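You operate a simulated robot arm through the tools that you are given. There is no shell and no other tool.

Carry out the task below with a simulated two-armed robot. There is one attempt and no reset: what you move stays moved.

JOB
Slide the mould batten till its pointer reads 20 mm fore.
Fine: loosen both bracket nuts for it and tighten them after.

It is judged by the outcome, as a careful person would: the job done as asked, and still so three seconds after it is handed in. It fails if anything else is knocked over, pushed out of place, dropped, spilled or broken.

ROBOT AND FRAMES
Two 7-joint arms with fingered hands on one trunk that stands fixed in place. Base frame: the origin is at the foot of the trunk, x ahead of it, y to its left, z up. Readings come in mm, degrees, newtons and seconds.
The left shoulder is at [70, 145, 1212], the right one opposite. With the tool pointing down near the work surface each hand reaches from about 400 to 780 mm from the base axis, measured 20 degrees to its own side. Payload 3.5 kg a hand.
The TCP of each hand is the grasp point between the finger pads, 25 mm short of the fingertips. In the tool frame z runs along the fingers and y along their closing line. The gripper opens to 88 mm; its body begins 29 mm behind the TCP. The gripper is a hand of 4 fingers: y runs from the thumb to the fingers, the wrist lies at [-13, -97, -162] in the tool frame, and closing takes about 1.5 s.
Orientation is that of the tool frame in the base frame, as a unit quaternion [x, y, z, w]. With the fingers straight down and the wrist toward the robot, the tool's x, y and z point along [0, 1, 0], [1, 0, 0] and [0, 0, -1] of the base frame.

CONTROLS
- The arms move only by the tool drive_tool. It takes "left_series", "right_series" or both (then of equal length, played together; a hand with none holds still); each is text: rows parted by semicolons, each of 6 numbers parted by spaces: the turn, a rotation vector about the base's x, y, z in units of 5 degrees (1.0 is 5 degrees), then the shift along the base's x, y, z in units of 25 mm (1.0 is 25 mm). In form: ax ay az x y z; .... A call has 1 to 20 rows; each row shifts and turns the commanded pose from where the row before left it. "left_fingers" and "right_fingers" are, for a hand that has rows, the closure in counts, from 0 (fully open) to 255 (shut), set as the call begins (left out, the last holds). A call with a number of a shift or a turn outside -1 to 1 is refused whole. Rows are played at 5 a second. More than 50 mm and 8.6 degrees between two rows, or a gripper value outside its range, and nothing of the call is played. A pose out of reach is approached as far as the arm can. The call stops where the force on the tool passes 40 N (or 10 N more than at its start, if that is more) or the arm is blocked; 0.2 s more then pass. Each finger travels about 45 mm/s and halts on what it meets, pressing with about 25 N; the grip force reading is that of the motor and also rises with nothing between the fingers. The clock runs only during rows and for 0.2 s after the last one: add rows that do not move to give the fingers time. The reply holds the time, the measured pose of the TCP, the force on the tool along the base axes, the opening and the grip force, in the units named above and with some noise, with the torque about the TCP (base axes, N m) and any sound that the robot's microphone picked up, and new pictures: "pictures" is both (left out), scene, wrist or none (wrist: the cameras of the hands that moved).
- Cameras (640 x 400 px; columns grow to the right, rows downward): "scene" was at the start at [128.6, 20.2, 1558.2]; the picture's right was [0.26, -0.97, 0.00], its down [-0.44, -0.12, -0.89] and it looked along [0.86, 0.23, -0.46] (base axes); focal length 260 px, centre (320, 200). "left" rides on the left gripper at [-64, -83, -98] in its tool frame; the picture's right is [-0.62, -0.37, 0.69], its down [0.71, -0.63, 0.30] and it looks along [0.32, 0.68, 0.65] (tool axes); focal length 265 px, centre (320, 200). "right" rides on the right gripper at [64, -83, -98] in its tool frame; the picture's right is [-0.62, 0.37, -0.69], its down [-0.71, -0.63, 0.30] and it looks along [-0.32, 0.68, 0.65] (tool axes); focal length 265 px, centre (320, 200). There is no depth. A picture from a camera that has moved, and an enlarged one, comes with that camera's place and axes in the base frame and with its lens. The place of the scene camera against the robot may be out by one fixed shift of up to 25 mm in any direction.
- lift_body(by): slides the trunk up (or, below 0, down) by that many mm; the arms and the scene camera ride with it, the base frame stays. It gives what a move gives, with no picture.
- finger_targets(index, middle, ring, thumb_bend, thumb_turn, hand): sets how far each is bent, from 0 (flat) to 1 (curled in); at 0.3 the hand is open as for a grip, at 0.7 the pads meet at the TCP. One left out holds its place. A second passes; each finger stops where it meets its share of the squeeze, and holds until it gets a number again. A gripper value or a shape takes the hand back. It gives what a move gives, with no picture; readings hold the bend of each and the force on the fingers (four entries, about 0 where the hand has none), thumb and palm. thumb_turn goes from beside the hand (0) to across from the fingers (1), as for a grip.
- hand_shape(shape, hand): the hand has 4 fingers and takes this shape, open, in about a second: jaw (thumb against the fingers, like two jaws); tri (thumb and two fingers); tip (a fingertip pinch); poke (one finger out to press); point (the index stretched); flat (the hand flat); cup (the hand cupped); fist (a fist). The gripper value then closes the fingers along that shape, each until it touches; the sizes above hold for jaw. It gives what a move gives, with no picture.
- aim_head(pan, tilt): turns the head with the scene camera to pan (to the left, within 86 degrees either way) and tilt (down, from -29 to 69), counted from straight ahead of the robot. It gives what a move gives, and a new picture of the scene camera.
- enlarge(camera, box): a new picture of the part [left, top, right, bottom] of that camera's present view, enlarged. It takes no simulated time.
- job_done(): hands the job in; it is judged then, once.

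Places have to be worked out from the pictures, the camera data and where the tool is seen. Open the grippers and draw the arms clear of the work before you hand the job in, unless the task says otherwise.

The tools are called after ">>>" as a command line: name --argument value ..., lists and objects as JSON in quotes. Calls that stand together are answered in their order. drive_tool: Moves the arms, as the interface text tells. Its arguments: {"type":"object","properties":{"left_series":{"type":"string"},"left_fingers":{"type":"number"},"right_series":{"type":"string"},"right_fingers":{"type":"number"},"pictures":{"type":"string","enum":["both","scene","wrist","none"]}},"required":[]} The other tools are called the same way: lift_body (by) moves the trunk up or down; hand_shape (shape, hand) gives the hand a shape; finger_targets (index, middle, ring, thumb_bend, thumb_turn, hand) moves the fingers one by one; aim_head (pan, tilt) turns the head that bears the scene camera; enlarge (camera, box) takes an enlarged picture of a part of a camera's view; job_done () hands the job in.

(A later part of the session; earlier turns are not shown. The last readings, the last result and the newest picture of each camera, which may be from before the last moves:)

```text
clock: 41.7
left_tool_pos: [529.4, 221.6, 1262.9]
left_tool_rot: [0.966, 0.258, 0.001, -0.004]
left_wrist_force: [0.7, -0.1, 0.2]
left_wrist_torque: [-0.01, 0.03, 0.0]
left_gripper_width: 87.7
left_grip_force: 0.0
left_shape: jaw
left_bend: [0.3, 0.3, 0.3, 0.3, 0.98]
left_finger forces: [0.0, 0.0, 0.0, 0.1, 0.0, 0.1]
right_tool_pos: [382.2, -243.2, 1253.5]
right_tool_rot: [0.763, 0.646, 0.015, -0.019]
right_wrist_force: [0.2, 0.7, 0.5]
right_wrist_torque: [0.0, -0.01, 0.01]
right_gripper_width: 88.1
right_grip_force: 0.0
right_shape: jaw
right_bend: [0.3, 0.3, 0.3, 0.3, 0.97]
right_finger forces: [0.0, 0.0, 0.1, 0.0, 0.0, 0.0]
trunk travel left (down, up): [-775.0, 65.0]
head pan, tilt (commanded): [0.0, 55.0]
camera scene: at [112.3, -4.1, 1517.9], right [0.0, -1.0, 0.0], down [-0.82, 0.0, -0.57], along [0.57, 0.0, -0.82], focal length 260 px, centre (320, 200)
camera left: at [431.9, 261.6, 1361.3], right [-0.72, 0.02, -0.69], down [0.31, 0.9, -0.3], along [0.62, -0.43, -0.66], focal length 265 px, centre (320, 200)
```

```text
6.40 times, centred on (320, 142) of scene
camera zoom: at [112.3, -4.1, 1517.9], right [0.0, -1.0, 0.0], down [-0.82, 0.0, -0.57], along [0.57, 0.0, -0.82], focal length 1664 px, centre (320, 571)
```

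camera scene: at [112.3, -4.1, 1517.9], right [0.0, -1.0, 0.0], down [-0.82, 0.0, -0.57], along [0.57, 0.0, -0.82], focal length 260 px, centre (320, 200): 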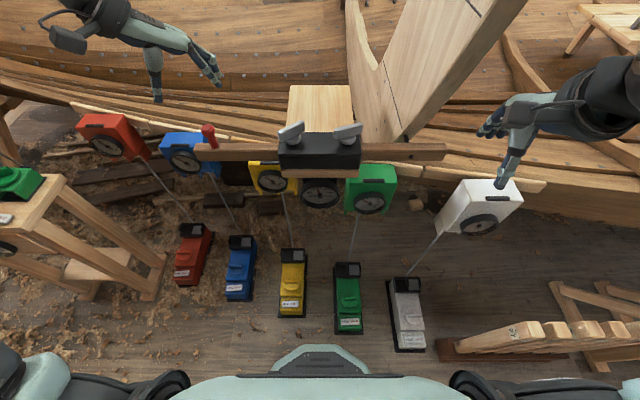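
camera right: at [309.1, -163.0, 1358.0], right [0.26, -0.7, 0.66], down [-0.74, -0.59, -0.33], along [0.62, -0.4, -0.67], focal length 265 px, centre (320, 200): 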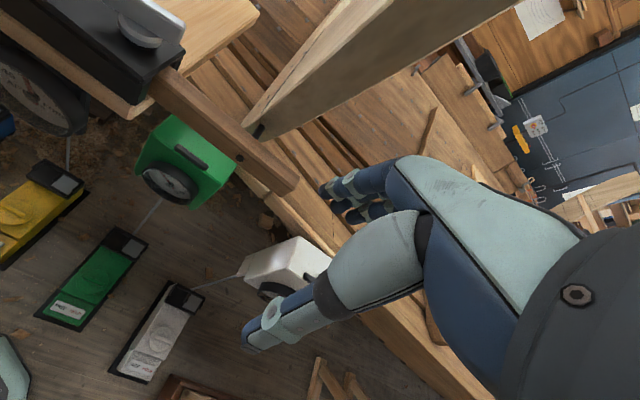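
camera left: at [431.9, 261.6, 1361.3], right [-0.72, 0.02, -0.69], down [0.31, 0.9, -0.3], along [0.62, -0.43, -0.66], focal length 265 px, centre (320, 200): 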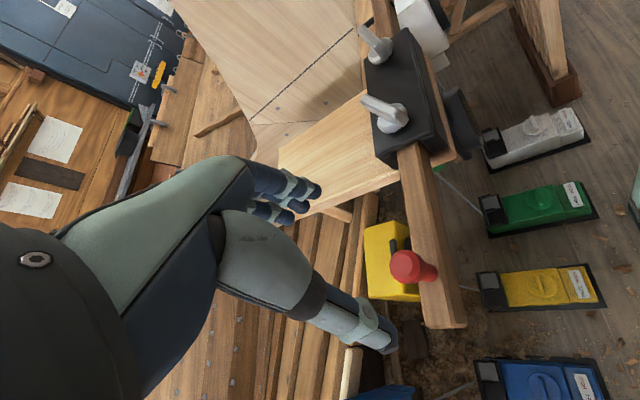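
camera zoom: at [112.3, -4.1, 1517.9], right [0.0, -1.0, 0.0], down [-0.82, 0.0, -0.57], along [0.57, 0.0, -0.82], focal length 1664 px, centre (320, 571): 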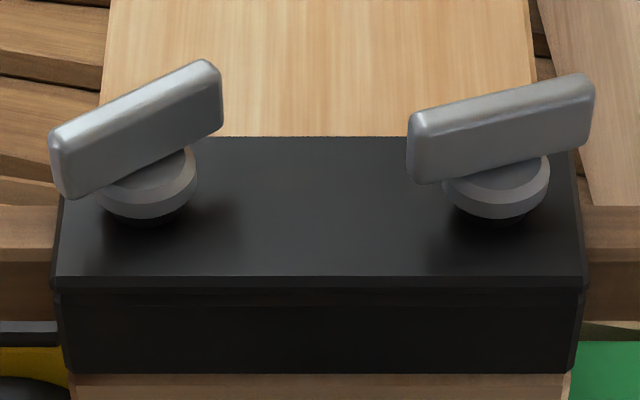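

Both wings are now well turned CCW (left ≈ 125°, right ≈ 110°). I'll locate the knob precisely in the left wrist view.

>>> enlarge --camera "left" --box '[360, 230, 480, 330]'

>>> enlarge --camera "scene" --box '[190, 115, 250, 165]'

>>> enlarge --camera "right" --box '[0, 0, 320, 200]'

```text
4.00 times, centred on (420, 280) of left
camera zoom: at [431.9, 261.6, 1361.3], right [-0.72, 0.02, -0.69], down [0.31, 0.9, -0.3], along [0.62, -0.43, -0.66], focal length 1062 px, centre (-80, -120)
```

zoom: 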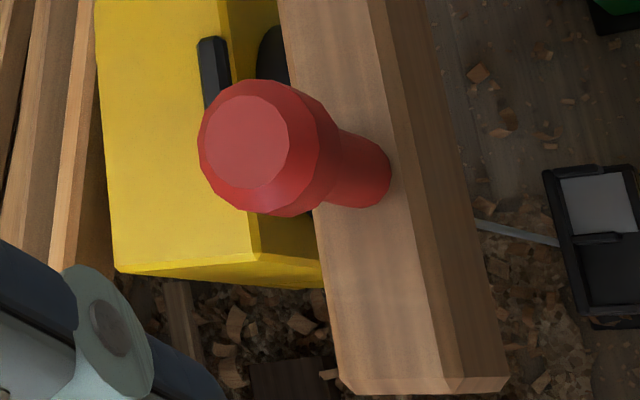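

```text
8.00 times, centred on (220, 140) of scene
camera zoom: at [112.3, -4.1, 1517.9], right [0.0, -1.0, 0.0], down [-0.82, 0.0, -0.57], along [0.57, 0.0, -0.82], focal length 2081 px, centre (1120, 680)
```

zoom: 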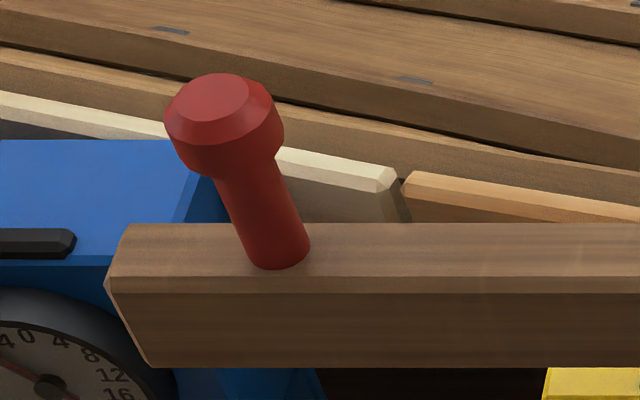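

```text
2.00 times, centred on (160, 100) of right
camera zoom: at [310.5, -169.7, 1356.7], right [0.26, -0.7, 0.66], down [-0.74, -0.59, -0.33], along [0.62, -0.4, -0.68], focal length 531 px, centre (640, 400)
```

zoom: 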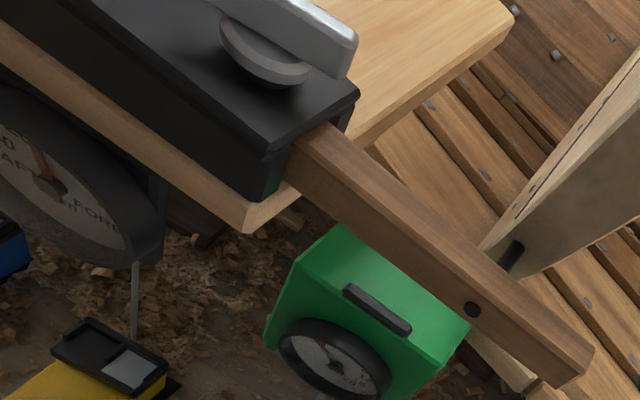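

Triangulating the two views puts the knob at about (523, 222), base z ≈ 1125, top ≈ 1179, head 29 mm wide. I'll descend over it to z ≈ 1166.

>>> drive_tool --left_series "0 0 0 -0.06 0 -0.78;0 0 0 -0.06 0 -0.78;0 0 0 -0.06 0 -0.78;0 0 0 -0.06 0 -0.78;0 0 0 0 0 -0.76;0 0 0 0 0 0" --pictures "both"

>>> enlarge --camera "left" --box '[280, 190, 440, 330]'

>>> enlarge --camera "scene" --box '[160, 80, 280, 180]'

```text
clock: 43.1
left_tool_pos: [522.6, 222.2, 1167.1]
left_tool_rot: [0.966, 0.258, 0.002, -0.003]
left_wrist_force: [0.2, 0.5, 0.7]
left_wrist_torque: [-0.02, 0.02, 0.0]
left_gripper_width: 87.6
left_grip_force: 0.1
left_shape: jaw
left_bend: [0.3, 0.3, 0.3, 0.3, 0.98]
left_finger forces: [0.0, 0.0, 0.0, 0.0, 0.1, 0.0]
right_tool_pos: [382.4, -242.5, 1255.2]
right_tool_rot: [0.763, 0.646, 0.015, -0.018]
right_wrist_force: [1.3, 0.0, -0.1]
right_wrist_torque: [0.02, 0.02, -0.03]
right_gripper_width: 88.1
right_grip_force: 0.0
right_shape: jaw
right_bend: [0.3, 0.3, 0.3, 0.3, 0.97]
right_finger forces: [0.0, 0.0, 0.1, 0.0, 0.0, 0.0]
trunk travel left (down, up): [-775.0, 65.0]
head pan, tilt (commanded): [0.0, 55.0]
camera scene: at [112.3, -3.8, 1517.9], right [0.0, -1.0, 0.0], down [-0.82, 0.0, -0.57], along [0.57, 0.0, -0.82], focal length 260 px, centre (320, 200)
camera left: at [425.8, 261.9, 1264.2], right [-0.72, 0.01, -0.69], down [0.31, 0.9, -0.3], along [0.62, -0.43, -0.66], focal length 265 px, centre (320, 200)
```

scene: 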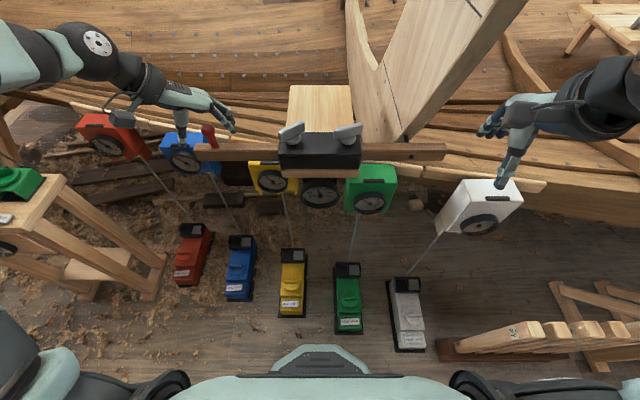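
left: 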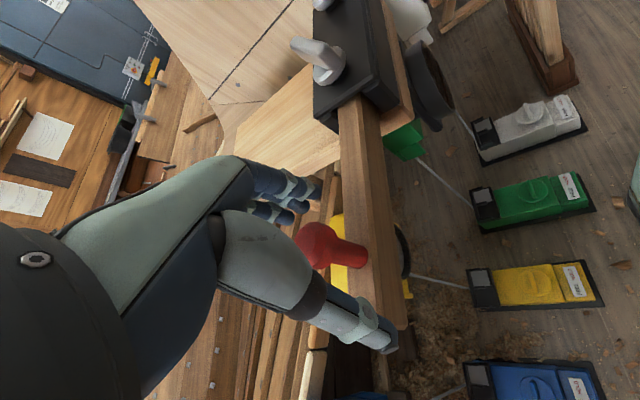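

```text
2.86 times, centred on (360, 260) of left
camera zoom: at [425.8, 261.9, 1264.2], right [-0.72, 0.01, -0.69], down [0.31, 0.9, -0.3], along [0.62, -0.43, -0.66], focal length 758 px, centre (206, 29)
```

zoom: 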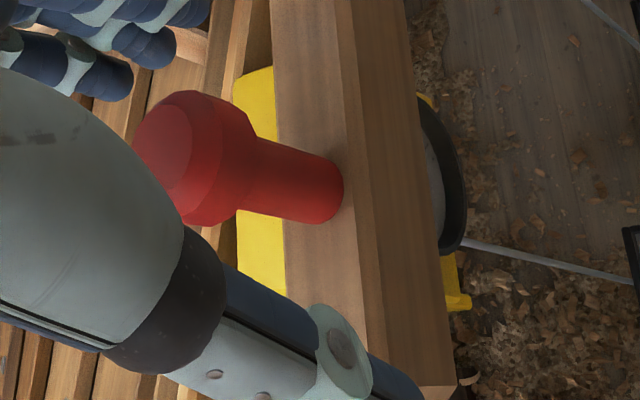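

```text
4.00 times, centred on (220, 130) of scene
camera zoom: at [112.3, -3.8, 1517.9], right [0.0, -1.0, 0.0], down [-0.82, 0.0, -0.57], along [0.57, 0.0, -0.82], focal length 1040 px, centre (720, 480)
```

zoom: 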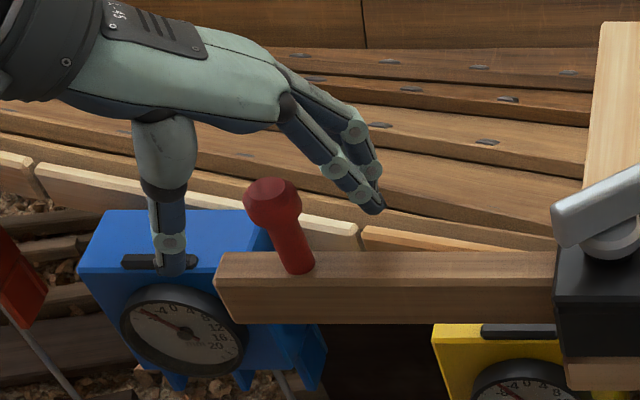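

The knob sits between thumb and fingers with no contact yet. I'll close on it.

>>> drive_tool --left_series "0 0 0 0 0 0;0 0 0 0 0 0;0 0 0 0 0 0;0 0 0 0 0 0;0 0 0 0 0 0;0 0 0 0 0 0;0 0 0 0 0 0;0 0 0 0 0 0" --left_fingers 255 --pictures "both"

>>> enlarge --camera "left" --box '[280, 190, 440, 330]'

>>> enlarge --camera "scene" --box '[300, 178, 340, 210]'

```text
clock: 44.9
left_tool_pos: [521.7, 223.6, 1165.5]
left_tool_rot: [0.966, 0.258, 0.0, -0.005]
left_wrist_force: [-5.3, -1.1, -12.4]
left_wrist_torque: [-0.06, 0.0, -0.06]
left_gripper_width: 14.4
left_grip_force: 25.1
left_shape: jaw
left_bend: [0.74, 0.57, 0.64, 0.75, 1.0]
left_finger forces: [12.7, 7.2, 0.0, 0.1, 22.1, 0.1]
right_tool_pos: [382.8, -242.7, 1255.3]
right_tool_rot: [0.763, 0.646, 0.014, -0.019]
right_wrist_force: [-0.2, -0.4, -0.1]
right_wrist_torque: [0.0, -0.03, -0.03]
right_gripper_width: 87.9
right_grip_force: 0.0
right_shape: jaw
right_bend: [0.3, 0.3, 0.3, 0.3, 0.97]
right_finger forces: [0.0, 0.0, 0.0, 0.1, 0.1, 0.0]
trunk travel left (down, up): [-775.0, 65.0]
head pan, tilt (commanded): [0.0, 55.0]
camera scene: at [112.9, -3.2, 1517.7], right [0.0, -1.0, 0.0], down [-0.82, 0.0, -0.57], along [0.57, 0.0, -0.82], focal length 260 px, centre (320, 200)
camera left: at [426.1, 262.5, 1263.4], right [-0.72, 0.01, -0.69], down [0.3, 0.9, -0.3], along [0.62, -0.43, -0.66], focal length 265 px, centre (320, 200)
```

scene: 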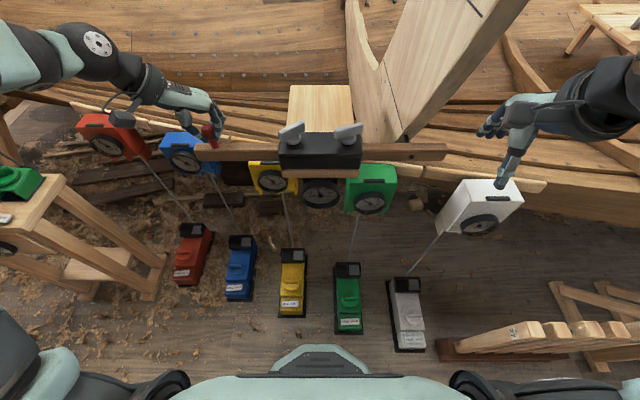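
left: 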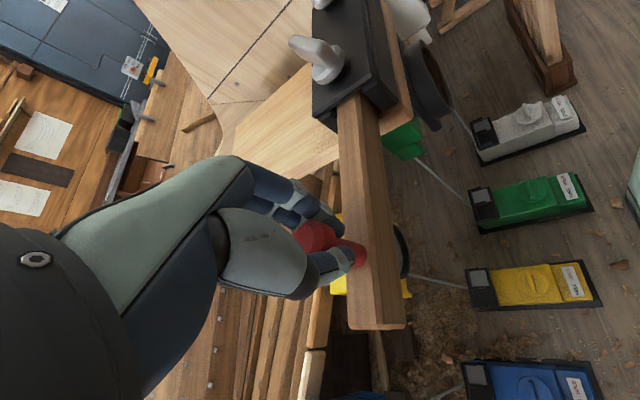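

```text
2.86 times, centred on (360, 260) of left
camera zoom: at [426.1, 262.5, 1263.4], right [-0.72, 0.01, -0.69], down [0.3, 0.9, -0.3], along [0.62, -0.43, -0.66], focal length 758 px, centre (206, 29)
```

zoom: 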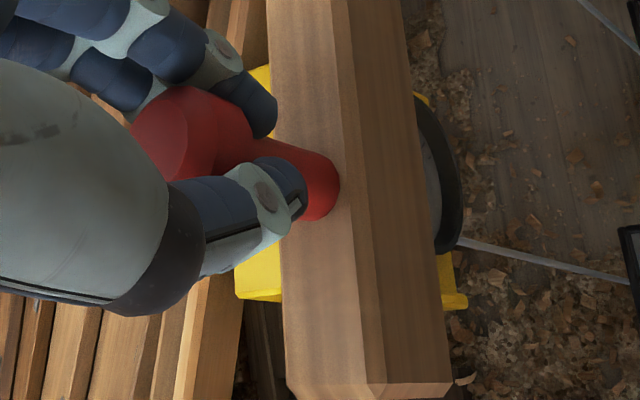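

```text
12.50 times, centred on (320, 194) of scene
camera zoom: at [112.9, -3.2, 1517.7], right [0.0, -1.0, 0.0], down [-0.82, 0.0, -0.57], along [0.57, 0.0, -0.82], focal length 3251 px, centre (320, 275)
```

zoom: 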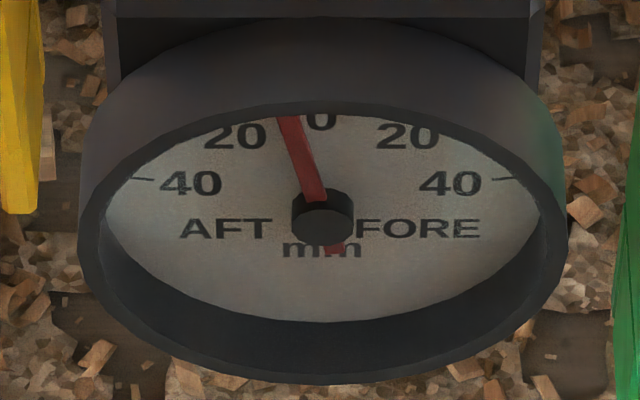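

The fingers hold the knob's stem firmly. I'll try moving it 8 mm toward -y and look at the dial and force.

>>> drive_tool --left_series "0 0 0 0 -0.16 0;0 0 0 0 -0.16 0;0 0 0 0 0 0;0 0 0 0 0 0" --pictures "none"

>>> enlarge --camera "scene" --box '[300, 178, 340, 210]'

>>> enlarge --camera "scene" --box '[160, 80, 280, 180]'

```text
clock: 45.9
left_tool_pos: [522.8, 220.5, 1166.5]
left_tool_rot: [0.966, 0.259, 0.001, -0.001]
left_wrist_force: [-5.3, 12.4, -12.5]
left_wrist_torque: [0.16, 0.03, 0.02]
left_gripper_width: 14.0
left_grip_force: 24.8
left_shape: jaw
left_bend: [0.74, 0.58, 0.64, 0.75, 1.0]
left_finger forces: [9.2, 5.3, 0.0, 0.0, 22.3, 0.1]
right_tool_pos: [382.2, -237.8, 1254.1]
right_tool_rot: [0.762, 0.647, 0.012, -0.018]
right_wrist_force: [0.5, -0.6, 0.1]
right_wrist_torque: [0.01, -0.02, 0.0]
right_gripper_width: 88.0
right_grip_force: 0.1
right_shape: jaw
right_bend: [0.3, 0.3, 0.3, 0.3, 0.97]
right_finger forces: [0.0, 0.0, 0.1, 0.0, 0.0, 0.1]
trunk travel left (down, up): [-775.0, 65.0]
head pan, tilt (commanded): [0.0, 55.0]
```

```text
12.50 times, centred on (320, 194) of scene
camera zoom: at [112.7, 2.1, 1517.8], right [0.0, -1.0, 0.0], down [-0.82, 0.0, -0.57], along [0.57, 0.0, -0.82], focal length 3251 px, centre (320, 275)
```

zoom: 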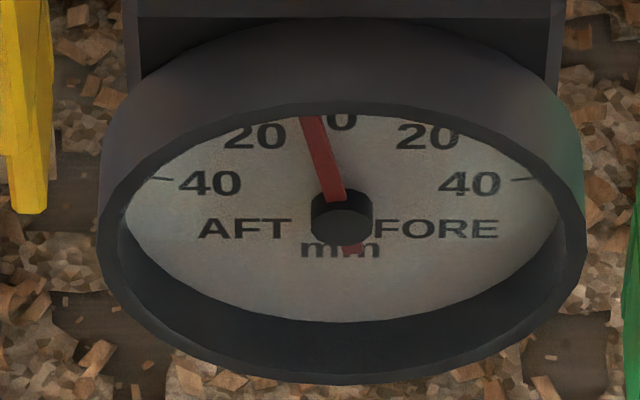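

```text
4.00 times, centred on (220, 130) of scene
camera zoom: at [112.7, 2.1, 1517.8], right [0.0, -1.0, 0.0], down [-0.82, 0.0, -0.57], along [0.57, 0.0, -0.82], focal length 1040 px, centre (720, 480)
```

zoom: 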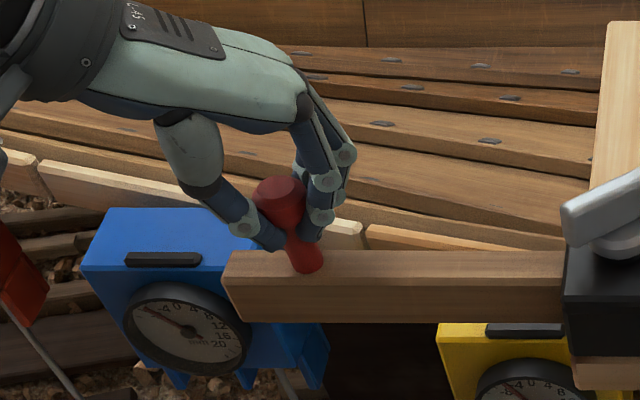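

The batten hasn't moved at 12 N (the body gave way a little instead). I'll push another 10 mm to raise the force to around 28 N and check the dial.

>>> drive_tool --left_series "0 0 0 0 -0.2 0;0 0 0 0 -0.2 0;0 0 0 0 0 0;0 0 0 0 0 0" --pictures "none"

>>> enlarge --camera "scene" --box '[300, 178, 340, 210]'

```text
clock: 46.9
left_tool_pos: [522.4, 197.8, 1168.6]
left_tool_rot: [0.967, 0.256, 0.006, -0.003]
left_wrist_force: [-0.6, -1.2, 1.3]
left_wrist_torque: [0.0, 0.02, -0.01]
left_gripper_width: 11.4
left_grip_force: 25.2
left_shape: jaw
left_bend: [0.74, 0.74, 0.64, 0.79, 1.0]
left_finger forces: [0.0, 0.0, 0.0, 0.0, 1.7, 0.1]
right_tool_pos: [382.3, -247.6, 1254.2]
right_tool_rot: [0.763, 0.645, 0.015, -0.021]
right_wrist_force: [-0.3, -0.4, 0.5]
right_wrist_torque: [-0.01, 0.01, 0.0]
right_gripper_width: 87.9
right_grip_force: 0.1
right_shape: jaw
right_bend: [0.3, 0.3, 0.3, 0.3, 0.97]
right_finger forces: [0.0, 0.0, 0.1, 0.1, 0.1, 0.0]
trunk travel left (down, up): [-775.0, 65.0]
head pan, tilt (commanded): [0.0, 55.0]
```

```text
12.50 times, centred on (320, 194) of scene
camera zoom: at [112.7, -10.9, 1518.0], right [0.0, -1.0, 0.0], down [-0.82, 0.01, -0.57], along [0.57, 0.0, -0.82], focal length 3251 px, centre (320, 275)
```

zoom: 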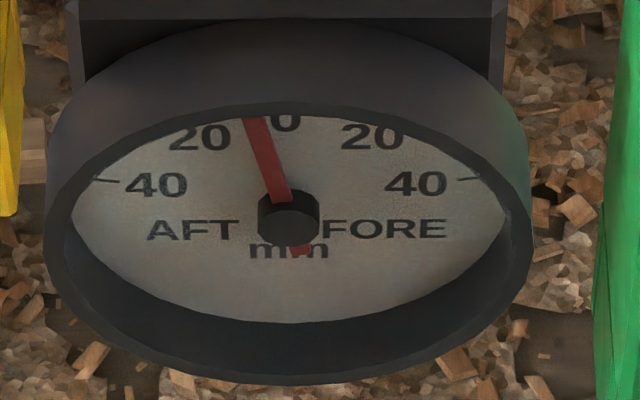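

The hand slipped off the knob with the batten still clamped, so the nuts need more loosening. I'll lift the left hand straight up, then swing it above the left nut while turning it to yaw +35° to see how far that wrist can rotate.

>>> drive_tool --left_series "0 0 0 0 0 0.6;0 0 0 0 0 1;0 0 0 0 0 1;0 0 0 0 0 1;0 0 0 0 0 0" --pictures "both"

>>> drive_tool --left_series "0 0 1 0.01 -0.3 0;0 0 1 0.01 -0.3 0;0 0 1 0.01 -0.3 0;0 0 1 0.01 -0.3 0;0 0 1 0.01 -0.3 0;0 0 1 0.01 -0.3 0;0 0 1 0.01 -0.3 0;0 0 1 0.01 -0.3 0;0 0 1 0.01 -0.3 0;0 0 1 0.01 -0.3 0;0 0 1 0.01 -0.3 0;0 0 1 0.01 -0.3 0;0 0 1 0.01 -0.3 0;0 0 1 0.01 -0.3 0;0 0 1 0.01 -0.3 0;0 0 1 0.01 -0.3 0;0 0 1 0.01 -0.3 0;0 0 1 0.01 -0.3 0;0 0 1 0.01 -0.25 0;0 0 0 0 0 0" --left_fingers 0 --pictures "both"

```text
clock: 48.1
left_tool_pos: [523.4, 203.8, 1257.1]
left_tool_rot: [0.966, 0.258, 0.002, -0.004]
left_wrist_force: [0.4, 0.0, -0.2]
left_wrist_torque: [-0.06, 0.01, 0.03]
left_gripper_width: 10.9
left_grip_force: 25.5
left_shape: jaw
left_bend: [0.74, 0.74, 0.64, 0.79, 1.0]
left_finger forces: [0.0, 0.1, 0.0, 0.1, 0.1, 0.0]
right_tool_pos: [381.9, -242.4, 1254.2]
right_tool_rot: [0.763, 0.646, 0.014, -0.02]
right_wrist_force: [0.0, 0.5, -0.7]
right_wrist_torque: [0.01, 0.03, -0.02]
right_gripper_width: 88.1
right_grip_force: 0.0
right_shape: jaw
right_bend: [0.3, 0.3, 0.3, 0.3, 0.97]
right_finger forces: [0.1, 0.0, 0.0, 0.0, 0.1, 0.1]
trunk travel left (down, up): [-775.0, 65.0]
head pan, tilt (commanded): [0.0, 55.0]
camera scene: at [112.7, -4.3, 1517.9], right [0.0, -1.0, 0.0], down [-0.82, 0.0, -0.57], along [0.57, 0.0, -0.82], focal length 260 px, centre (320, 200)
camera left: at [426.0, 243.0, 1354.7], right [-0.72, 0.02, -0.69], down [0.31, 0.9, -0.3], along [0.62, -0.43, -0.66], focal length 265 px, centre (320, 200)
```

scene: 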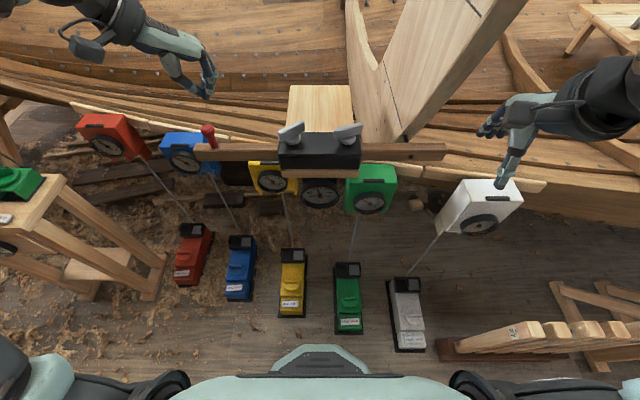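
left: 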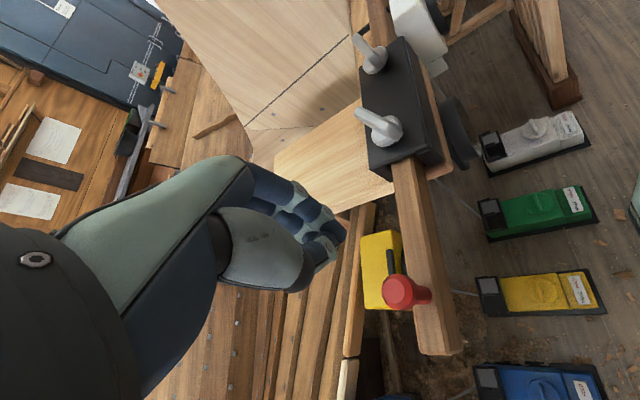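

```text
clock: 52.3
left_tool_pos: [524.5, 62.3, 1256.8]
left_tool_rot: [0.462, 0.887, -0.001, -0.003]
left_wrist_force: [-0.2, 0.2, -0.5]
left_wrist_torque: [-0.03, -0.02, -0.03]
left_gripper_width: 87.6
left_grip_force: 0.0
left_shape: jaw
left_bend: [0.3, 0.3, 0.3, 0.3, 0.98]
left_finger forces: [0.0, 0.0, 0.1, 0.1, 0.0, 0.0]
right_tool_pos: [382.9, -243.0, 1255.7]
right_tool_rot: [0.763, 0.646, 0.015, -0.02]
right_wrist_force: [0.5, 0.5, 0.0]
right_wrist_torque: [-0.01, 0.01, 0.01]
right_gripper_width: 88.1
right_grip_force: 0.0
right_shape: jaw
right_bend: [0.3, 0.3, 0.3, 0.3, 0.97]
right_finger forces: [0.1, 0.0, 0.0, 0.0, 0.0, 0.0]
trunk travel left (down, up): [-775.0, 65.0]
head pan, tilt (commanded): [0.0, 55.0]
camera scene: at [112.3, -3.6, 1517.9], right [0.0, -1.0, 0.0], down [-0.82, 0.0, -0.57], along [0.57, 0.0, -0.82], focal length 260 px, centre (320, 200)
camera left: at [495.7, -38.0, 1354.0], right [0.05, -0.72, -0.69], down [-0.93, 0.22, -0.3], along [0.37, 0.66, -0.66], focal length 265 px, centre (320, 200)
```

scene: 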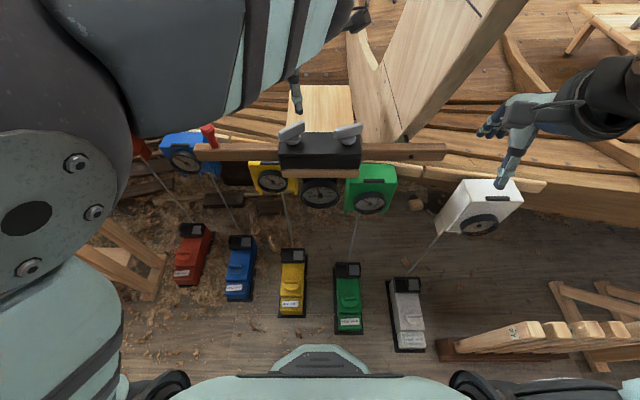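
left: 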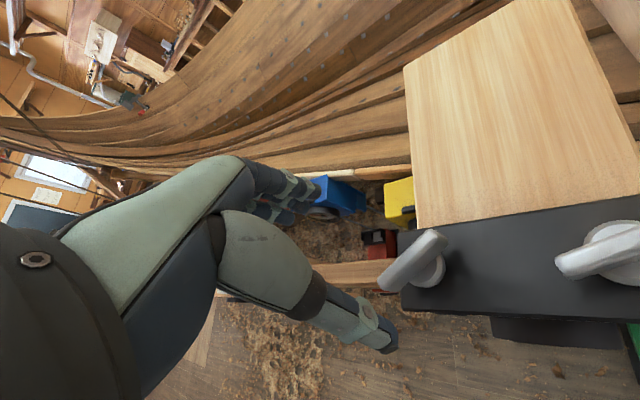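

Yaw +35° is fine for the left arm. I'll test how far it can turn in free air, to +85°.

>>> drive_tool --left_series "0 0 1 0 0 0;0 0 1 0 0 0;0 0 1 0 0 0;0 0 1 0 0 0;0 0 1 0 0 0;0 0 1 0 0 0;0 0 1 0 0 0;0 0 1 0 0 0;0 0 1 0 0 0;0 0 1 0 0 0;0 0 0 0 0 0" --pictures "scene"

```text
clock: 54.7
left_tool_pos: [483.7, 137.6, 1231.2]
left_tool_rot: [0.029, 0.999, -0.036, 0.011]
left_wrist_force: [-0.6, -0.6, -0.4]
left_wrist_torque: [0.02, -0.04, -0.03]
left_gripper_width: 87.7
left_grip_force: 0.1
left_shape: jaw
left_bend: [0.3, 0.3, 0.3, 0.3, 0.98]
left_finger forces: [0.1, 0.1, 0.0, 0.0, 0.0, 0.1]
left hand out of reach, approached as far as the arm can: row 5, 6, 7, 8, 9, 10
right_tool_pos: [382.3, -242.5, 1254.8]
right_tool_rot: [0.763, 0.646, 0.014, -0.021]
right_wrist_force: [-0.5, -0.5, -1.2]
right_wrist_torque: [-0.01, -0.02, -0.02]
right_gripper_width: 87.8
right_grip_force: 0.0
right_shape: jaw
right_bend: [0.3, 0.3, 0.3, 0.3, 0.97]
right_finger forces: [0.1, 0.0, 0.0, 0.0, 0.1, 0.0]
trunk travel left (down, up): [-775.0, 65.0]
head pan, tilt (commanded): [0.0, 55.0]
camera scene: at [112.4, -4.1, 1517.9], right [0.0, -1.0, 0.0], down [-0.82, 0.0, -0.57], along [0.57, 0.0, -0.82], focal length 260 px, centre (320, 200)
```

scene: 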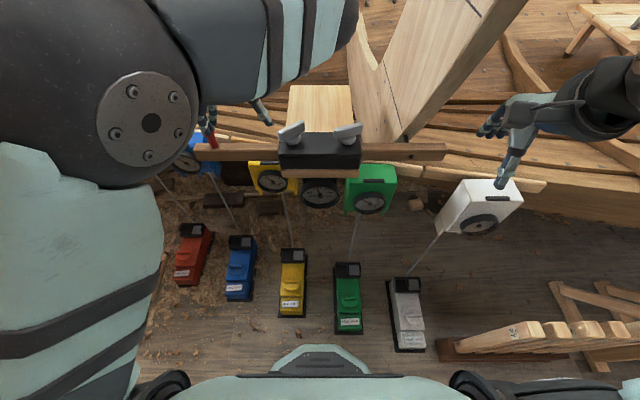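

The left wrist reaches only about +55°, so the right arm should take the left nut further. I'll first send the left hand back to its own side.

>>> drive_tool --left_series "0 0 -1 -0.1 0.5 0.3;0 0 -1 -0.1 0.5 0.3;0 0 -1 -0.1 0.5 0.3;0 0 -1 -0.1 0.5 0.3;0 0 -1 -0.1 0.5 0.3;0 0 -1 -0.1 0.5 0.3;0 0 -1 -0.1 0.5 0.3;0 0 -1 -0.1 0.5 0.3;0 0 -1 -0.1 0.5 0.3;0 0 -1 -0.1 0.5 0.3;0 0 -1 -0.1 0.5 0.3;0 0 -1 -0.1 0.5 0.3;0 0 -1 -0.1 0.5 0.3;0 0 -1 -0.1 0.5 0.3;0 0 -1 -0.1 0.5 0.3;0 0 -1 -0.1 0.5 0.3;0 0 -1 -0.1 0.5 0.3;0 0 0 -0.1 0.5 0.3;0 0 0 0 0.5 0;0 0 0 0 0 0" --pictures "none"

>>> drive_tool --right_series "-0.55 0 0 -0.4 0.3 0.2;0 0 1 0 1 0.2;0 0 1 0 1 0.2;0 0 1 0 1 0.2;0 0 1 0 1 0.2;0 0 1 0 1 0.2;0 0 1 0 1 0.2;0 0 1 0 1 0.1;0 0 1 0.5 1 0;0 0 1 1 1 0;0 0 0 1 1 0;0 0 0 1 1 0;0 0 0 1 0.7 0;0 0 0 1 0 0;0 0 0 0.7 0 0;0 0 0 0 0 0;0 0 0 0 0 0" --pictures "both"

```text
clock: 58.9
left_tool_pos: [451.8, 360.0, 1346.9]
left_tool_rot: [0.708, 0.707, 0.0, -0.003]
left_wrist_force: [0.0, -0.5, -0.1]
left_wrist_torque: [-0.01, 0.02, 0.0]
left_gripper_width: 87.7
left_grip_force: 0.0
left_shape: jaw
left_bend: [0.3, 0.3, 0.3, 0.3, 0.98]
left_finger forces: [0.0, 0.1, 0.1, 0.0, 0.1, 0.0]
left hand out of reach, approached as far as the arm can: row 16, 17, 18
right_tool_pos: [382.5, -243.0, 1254.6]
right_tool_rot: [0.763, 0.646, 0.014, -0.019]
right_wrist_force: [-0.2, 0.2, -0.3]
right_wrist_torque: [-0.03, -0.01, -0.01]
right_gripper_width: 87.8
right_grip_force: 0.1
right_shape: jaw
right_bend: [0.3, 0.3, 0.3, 0.3, 0.97]
right_finger forces: [0.0, 0.0, 0.1, 0.1, 0.0, 0.0]
trunk travel left (down, up): [-775.0, 65.0]
head pan, tilt (commanded): [0.0, 55.0]
```

```text
clock: 62.5
left_tool_pos: [450.8, 360.1, 1346.5]
left_tool_rot: [0.708, 0.706, 0.0, -0.003]
left_wrist_force: [0.6, -0.2, 0.7]
left_wrist_torque: [0.02, -0.03, -0.03]
left_gripper_width: 87.8
left_grip_force: 0.0
left_shape: jaw
left_bend: [0.3, 0.3, 0.3, 0.3, 0.98]
left_finger forces: [0.0, 0.0, 0.0, 0.0, 0.0, 0.0]
right_tool_pos: [530.0, 60.7, 1290.0]
right_tool_rot: [0.457, 0.889, -0.002, -0.001]
right_wrist_force: [0.2, -1.3, 0.2]
right_wrist_torque: [0.03, 0.01, 0.03]
right_gripper_width: 87.7
right_grip_force: 0.0
right_shape: jaw
right_bend: [0.3, 0.3, 0.3, 0.3, 0.97]
right_finger forces: [0.0, 0.0, 0.0, 0.1, 0.0, 0.0]
right hand out of reach, approached as far as the arm can: row 1
trunk travel left (down, up): [-775.0, 65.0]
head pan, tilt (commanded): [0.0, 55.0]
camera scene: at [112.3, -3.9, 1517.9], right [0.0, -1.0, 0.0], down [-0.82, 0.0, -0.57], along [0.57, 0.0, -0.82], focal length 260 px, centre (320, 200)
camera right: at [424.8, 64.8, 1388.2], right [0.66, -0.29, 0.69], down [-0.1, -0.95, -0.3], along [0.74, 0.13, -0.66], focal length 265 px, centre (320, 200)
```

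scene: 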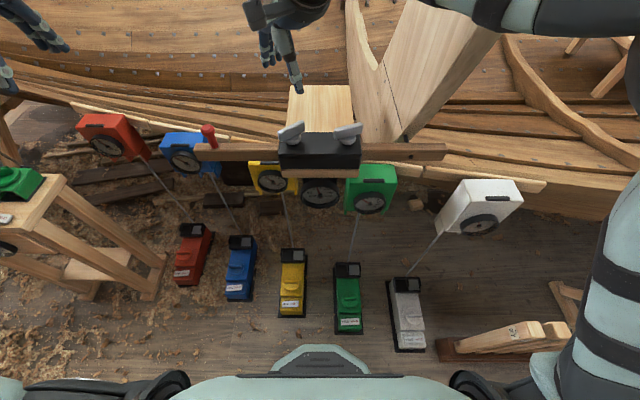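
right: 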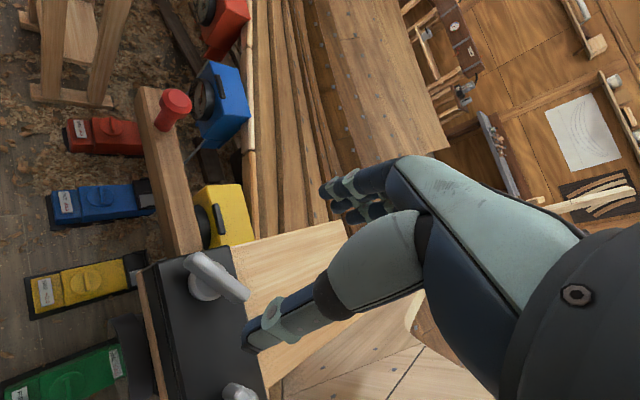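

The right hand is above the left nut at yaw +35.6°. I'll verify the wing angle from the wrist view.

>>> enlarge --camera "right" --box '[160, 230, 280, 330]'

```text
4.00 times, centred on (220, 280) of right
camera zoom: at [424.8, 64.8, 1388.2], right [0.66, -0.29, 0.69], down [-0.1, -0.95, -0.3], along [0.74, 0.13, -0.66], focal length 1062 px, centre (720, -120)
```

zoom: 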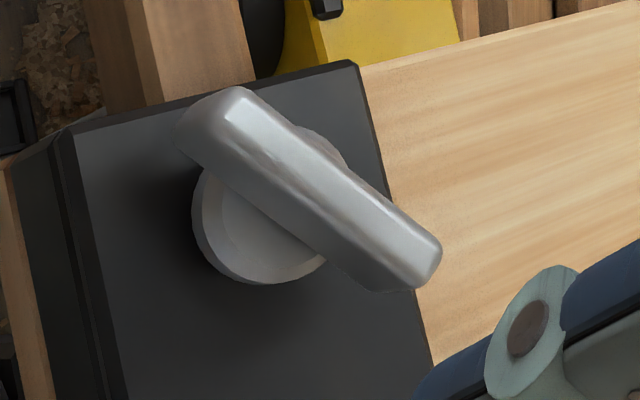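

The wing is at 128° around (528, 56). Before gripping I'll test in free air whether the right wrist can reach yaw +93° here.

>>> drive_tool --right_series "0 0 0.5 -0.1 -0.16 0;0 0 1 0 0 0;0 0 1 0 0 0;0 0 1 0 0 0;0 0 1 0 0 0;0 0 1 0 0 0;0 0 1 0 0 0;0 0 1 0 0 0;0 0 1 0 0 0;0 0 1 0 0 0;0 0 1 0 0 0;0 0 1 0 0 0;0 0 0 0 0 0;0 0 0 0 0 0" --pictures "scene"

```text
clock: 65.5
left_tool_pos: [452.1, 358.8, 1346.4]
left_tool_rot: [0.708, 0.706, 0.001, -0.004]
left_wrist_force: [-0.6, 0.6, 0.9]
left_wrist_torque: [0.01, -0.01, 0.0]
left_gripper_width: 87.9
left_grip_force: 0.1
left_shape: jaw
left_bend: [0.3, 0.3, 0.3, 0.3, 0.98]
left_finger forces: [0.0, 0.0, 0.0, 0.0, 0.0, 0.0]
right_tool_pos: [528.2, 55.7, 1290.2]
right_tool_rot: [-0.027, 1.0, -0.001, 0.0]
right_wrist_force: [-0.4, 0.1, 0.0]
right_wrist_torque: [0.0, 0.03, 0.0]
right_gripper_width: 88.0
right_grip_force: 0.2
right_shape: jaw
right_bend: [0.3, 0.3, 0.3, 0.3, 0.97]
right_finger forces: [0.1, 0.0, 0.0, 0.2, 0.0, 0.0]
trunk travel left (down, up): [-775.0, 65.0]
head pan, tilt (commanded): [0.0, 55.0]
camera scene: at [112.3, -3.8, 1517.9], right [0.0, -1.0, 0.0], down [-0.82, 0.0, -0.57], along [0.57, 0.0, -0.82], focal length 260 px, centre (320, 200)
```

scene: 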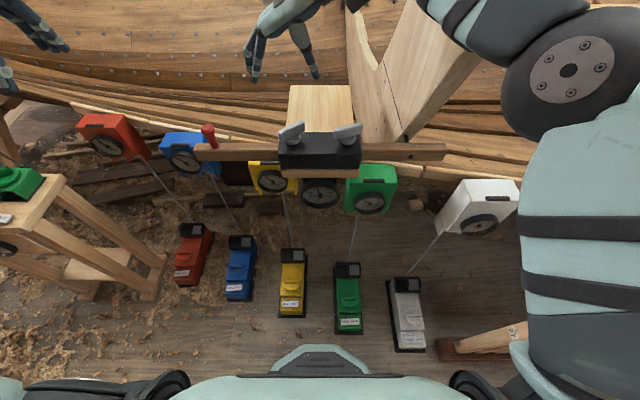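

Reachable with no contact. I'll test a bit further, to +123°.

>>> drive_tool --right_series "0 0 1 0 0 0;0 0 1 0 0 0;0 0 1 0 0 0;0 0 1 0 0 0;0 0 1 0 0 0;0 0 1 0 0 0;0 0 0 0 0 0;0 0 0 0 0 0" --pictures "scene"

```text
clock: 66.2
left_tool_pos: [452.7, 360.5, 1346.5]
left_tool_rot: [0.708, 0.706, 0.0, -0.003]
left_wrist_force: [-0.1, 0.1, 0.0]
left_wrist_torque: [-0.02, -0.05, 0.0]
left_gripper_width: 87.7
left_grip_force: 0.1
left_shape: jaw
left_bend: [0.3, 0.3, 0.3, 0.3, 0.98]
left_finger forces: [0.0, 0.1, 0.0, 0.0, 0.0, 0.0]
right_tool_pos: [531.1, 60.0, 1289.7]
right_tool_rot: [-0.116, 0.993, 0.004, 0.001]
right_wrist_force: [-4.3, 21.7, -12.4]
right_wrist_torque: [-1.11, -1.06, -1.61]
right_gripper_width: 87.8
right_grip_force: 0.0
right_shape: jaw
right_bend: [0.3, 0.3, 0.3, 0.3, 0.97]
right_finger forces: [0.1, 0.0, 0.1, 0.0, 0.0, 0.0]
trunk travel left (down, up): [-775.0, 65.0]
head pan, tilt (commanded): [0.0, 55.0]
stopped in row 3 (right hand): the force on the tool passed its limit at 141 N (the readings are from after the stop); the commanded pose is now the measured one
camera scene: at [113.0, -3.1, 1517.8], right [0.0, -1.0, 0.0], down [-0.82, 0.0, -0.57], along [0.57, 0.0, -0.82], focal length 260 px, centre (320, 200)
```

scene: 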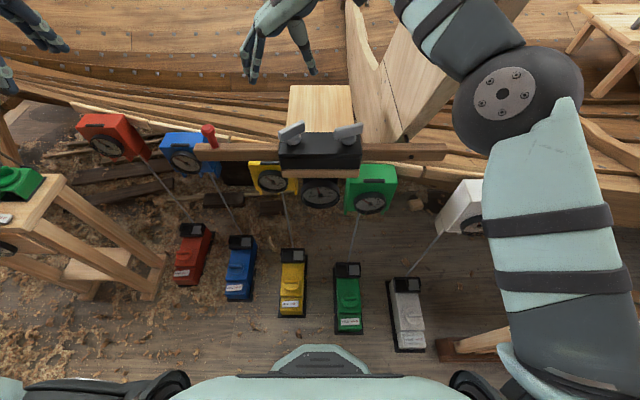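

The forearm touched the timber at ≈ +100° (it was stopped at once), so +90° is my limit there. I'll rotate back to +38° and recentre over the left nut.

>>> drive_tool --right_series "0 0 -1 -0.01 -0.01 0;0 0 -1 -0.01 -0.01 0;0 0 -1 -0.01 -0.01 0;0 0 -1 -0.01 -0.01 0;0 0 -1 -0.01 -0.01 0;0 0 -1 -0.01 -0.01 0;0 0 -1 -0.01 -0.01 0;0 0 -1 -0.01 -0.01 0;0 0 -1 -0.01 -0.01 0;0 0 -1 -0.01 -0.01 0;0 0 -1 -0.01 -0.01 0;0 0 -1 -0.01 -0.01 0;0 0 -1 -0.01 -0.01 0;0 0 0 0 0 0;0 0 0 0 0 0" --pictures "both"

>>> aim_head --pan -15 --tilt 40

```text
clock: 69.4
left_tool_pos: [453.1, 359.0, 1346.1]
left_tool_rot: [0.708, 0.707, 0.0, -0.003]
left_wrist_force: [-0.2, 0.1, 0.0]
left_wrist_torque: [0.02, 0.0, -0.02]
left_gripper_width: 87.8
left_grip_force: 0.0
left_shape: jaw
left_bend: [0.3, 0.3, 0.3, 0.3, 0.98]
left_finger forces: [0.0, 0.0, 0.1, 0.1, 0.1, 0.1]
right_tool_pos: [527.2, 56.2, 1290.1]
right_tool_rot: [0.435, 0.9, 0.002, 0.003]
right_wrist_force: [-0.3, 0.7, 0.5]
right_wrist_torque: [-0.02, -0.03, -0.01]
right_gripper_width: 88.0
right_grip_force: 0.1
right_shape: jaw
right_bend: [0.3, 0.3, 0.3, 0.3, 0.97]
right_finger forces: [0.0, 0.1, 0.1, 0.1, 0.0, 0.1]
trunk travel left (down, up): [-775.0, 65.0]
head pan, tilt (commanded): [0.0, 55.0]
camera scene: at [112.6, -3.9, 1517.9], right [0.0, -1.0, 0.0], down [-0.82, 0.0, -0.57], along [0.57, 0.0, -0.82], focal length 260 px, centre (320, 200)
camera right: at [420.9, 55.1, 1388.0], right [0.67, -0.26, 0.7], down [-0.05, -0.95, -0.31], along [0.74, 0.17, -0.65], focal length 265 px, centre (320, 200)
```

scene: 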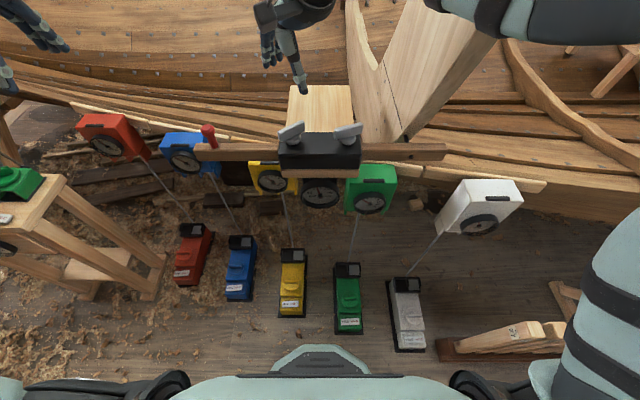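
right: 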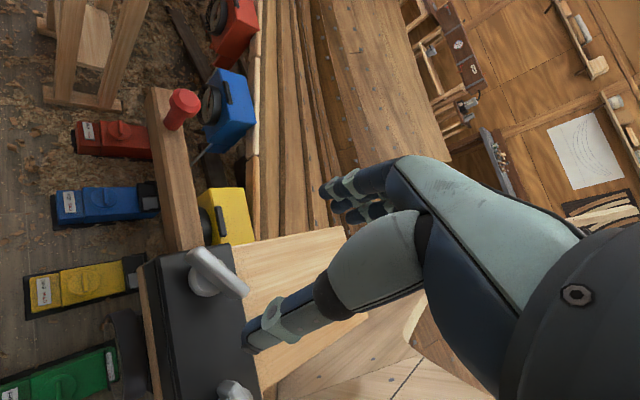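

```text
clock: 70.2
left_tool_pos: [451.6, 358.9, 1345.9]
left_tool_rot: [0.708, 0.706, 0.001, -0.004]
left_wrist_force: [0.2, -0.4, 0.2]
left_wrist_torque: [0.0, 0.0, 0.02]
left_gripper_width: 87.7
left_grip_force: 0.0
left_shape: jaw
left_bend: [0.3, 0.3, 0.3, 0.3, 0.98]
left_finger forces: [0.0, 0.0, 0.0, 0.0, 0.0, 0.0]
right_tool_pos: [527.3, 56.1, 1291.0]
right_tool_rot: [0.435, 0.9, 0.003, 0.003]
right_wrist_force: [-0.4, -0.1, -0.6]
right_wrist_torque: [0.0, 0.03, 0.0]
right_gripper_width: 87.8
right_grip_force: 0.1
right_shape: jaw
right_bend: [0.3, 0.3, 0.3, 0.3, 0.97]
right_finger forces: [0.0, 0.0, 0.0, 0.1, 0.0, 0.0]
trunk travel left (down, up): [-775.0, 65.0]
head pan, tilt (commanded): [-15.0, 40.0]
camera scene: at [122.3, -25.6, 1538.5], right [-0.26, -0.97, 0.0], down [-0.62, 0.17, -0.77], along [0.74, -0.2, -0.64], focal length 260 px, centre (320, 200)
```

scene: 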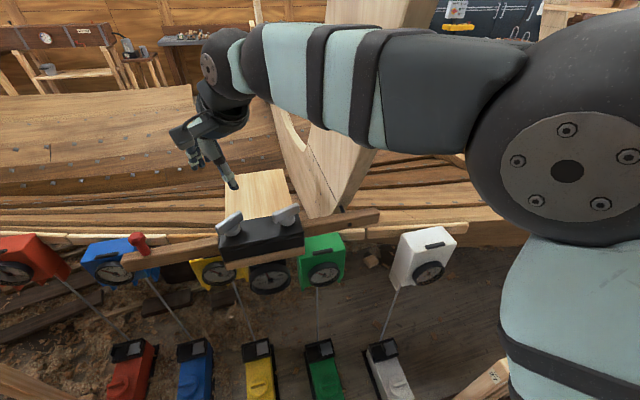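

Nothing else looks moved. I'll restore the head view, then lower the right hand onto the left wing (yaw 38°) and grip.

>>> aim_head --pan 0 --tilt 55

>>> drive_tool --right_series "0 0 0 0 0 -0.94;0 0 0 0 0 -0.94;0 0 0 0 0 -0.94;0 0 0 0 0 -0.94;0 0 0 0 0 -0.92;0 0 0 0 0 0;0 0 0 0 0 0" --pictures "wrist"

>>> drive_tool --right_series "0 0 0 0 0 0;0 0 0 0 0 0;0 0 0 0 0 0;0 0 0 0 0 0;0 0 0 0 0 0;0 0 0 0 0 0;0 0 0 0 0 0;0 0 0 0 0 0" --right_fingers 255 --pictures "wrist"

```text
clock: 71.0
left_tool_pos: [452.5, 359.9, 1345.7]
left_tool_rot: [0.708, 0.707, 0.0, -0.004]
left_wrist_force: [-0.4, -0.8, -0.3]
left_wrist_torque: [-0.03, 0.0, -0.03]
left_gripper_width: 87.7
left_grip_force: 0.1
left_shape: jaw
left_bend: [0.3, 0.3, 0.3, 0.3, 0.98]
left_finger forces: [0.0, 0.0, 0.0, 0.0, 0.0, 0.0]
right_tool_pos: [527.3, 55.6, 1290.0]
right_tool_rot: [0.436, 0.9, 0.003, 0.004]
right_wrist_force: [0.3, -0.5, -0.6]
right_wrist_torque: [-0.03, 0.01, -0.01]
right_gripper_width: 87.9
right_grip_force: 0.1
right_shape: jaw
right_bend: [0.3, 0.3, 0.3, 0.3, 0.97]
right_finger forces: [0.1, 0.0, 0.0, 0.1, 0.0, 0.0]
trunk travel left (down, up): [-775.0, 65.0]
head pan, tilt (commanded): [0.0, 55.0]
camera scene: at [112.5, -3.7, 1517.9], right [0.0, -1.0, 0.0], down [-0.82, 0.0, -0.57], along [0.57, 0.0, -0.82], focal length 260 px, centre (320, 200)
```

scene: 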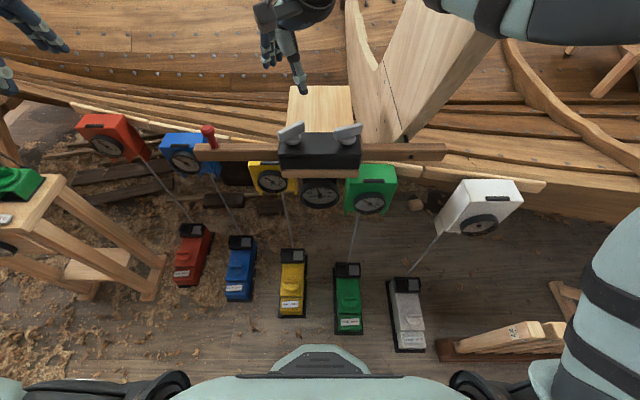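

```text
clock: 72.5
left_tool_pos: [452.8, 359.1, 1347.3]
left_tool_rot: [0.708, 0.707, 0.001, -0.004]
left_wrist_force: [0.9, -0.2, -0.7]
left_wrist_torque: [-0.01, 0.01, 0.02]
left_gripper_width: 87.7
left_grip_force: 0.0
left_shape: jaw
left_bend: [0.3, 0.3, 0.3, 0.3, 0.98]
left_finger forces: [0.0, 0.0, 0.0, 0.0, 0.1, 0.0]
right_tool_pos: [527.7, 56.0, 1173.7]
right_tool_rot: [0.435, 0.9, 0.003, 0.003]
right_wrist_force: [-0.1, 1.0, -0.5]
right_wrist_torque: [0.02, 0.03, 0.0]
right_gripper_width: 88.2
right_grip_force: 0.0
right_shape: jaw
right_bend: [0.3, 0.3, 0.3, 0.3, 0.97]
right_finger forces: [0.0, 0.0, 0.0, 0.0, 0.1, 0.0]
trunk travel left (down, up): [-775.0, 65.0]
head pan, tilt (commanded): [0.0, 55.0]
camera right: at [420.8, 55.2, 1270.6], right [0.67, -0.26, 0.7], down [-0.05, -0.95, -0.31], along [0.74, 0.17, -0.65], focal length 265 px, centre (320, 200)
```

right: 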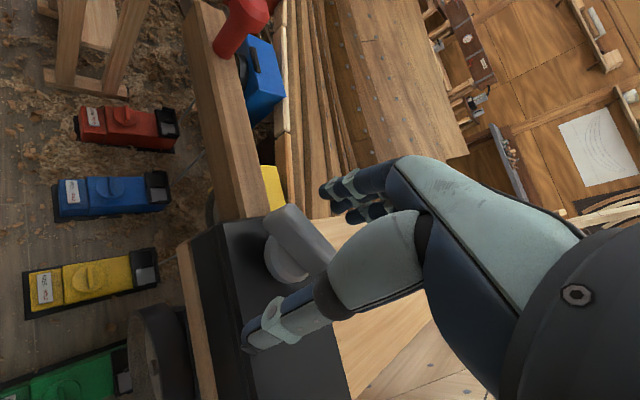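

```text
clock: 74.3
left_tool_pos: [453.6, 360.2, 1346.3]
left_tool_rot: [0.708, 0.706, 0.0, -0.004]
left_wrist_force: [-0.4, -0.2, 0.3]
left_wrist_torque: [0.02, 0.01, -0.01]
left_gripper_width: 87.6
left_grip_force: 0.1
left_shape: jaw
left_bend: [0.3, 0.3, 0.3, 0.3, 0.98]
left_finger forces: [0.1, 0.1, 0.0, 0.0, 0.0, 0.0]
right_tool_pos: [527.8, 56.3, 1172.7]
right_tool_rot: [0.435, 0.9, 0.002, 0.003]
right_wrist_force: [0.7, -0.5, 0.6]
right_wrist_torque: [0.02, 0.0, 0.01]
right_gripper_width: 7.4
right_grip_force: 24.9
right_shape: jaw
right_bend: [0.72, 0.65, 0.65, 0.73, 1.0]
right_finger forces: [13.2, 6.5, 2.9, 0.1, 23.7, 0.0]
trunk travel left (down, up): [-775.0, 65.0]
head pan, tilt (commanded): [0.0, 55.0]
camera right: at [421.0, 55.1, 1270.8], right [0.67, -0.26, 0.7], down [-0.05, -0.95, -0.31], along [0.74, 0.17, -0.65], focal length 265 px, centre (320, 200)
```

right: 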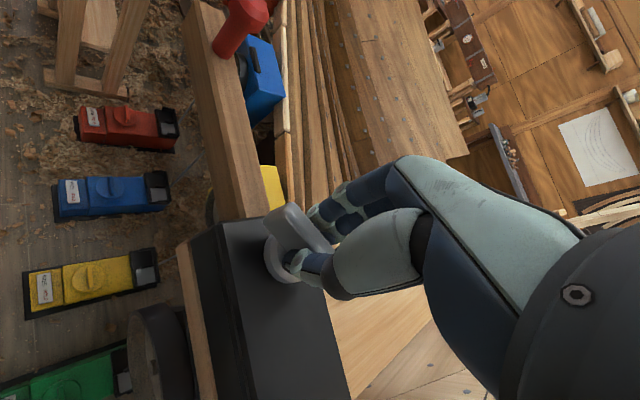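

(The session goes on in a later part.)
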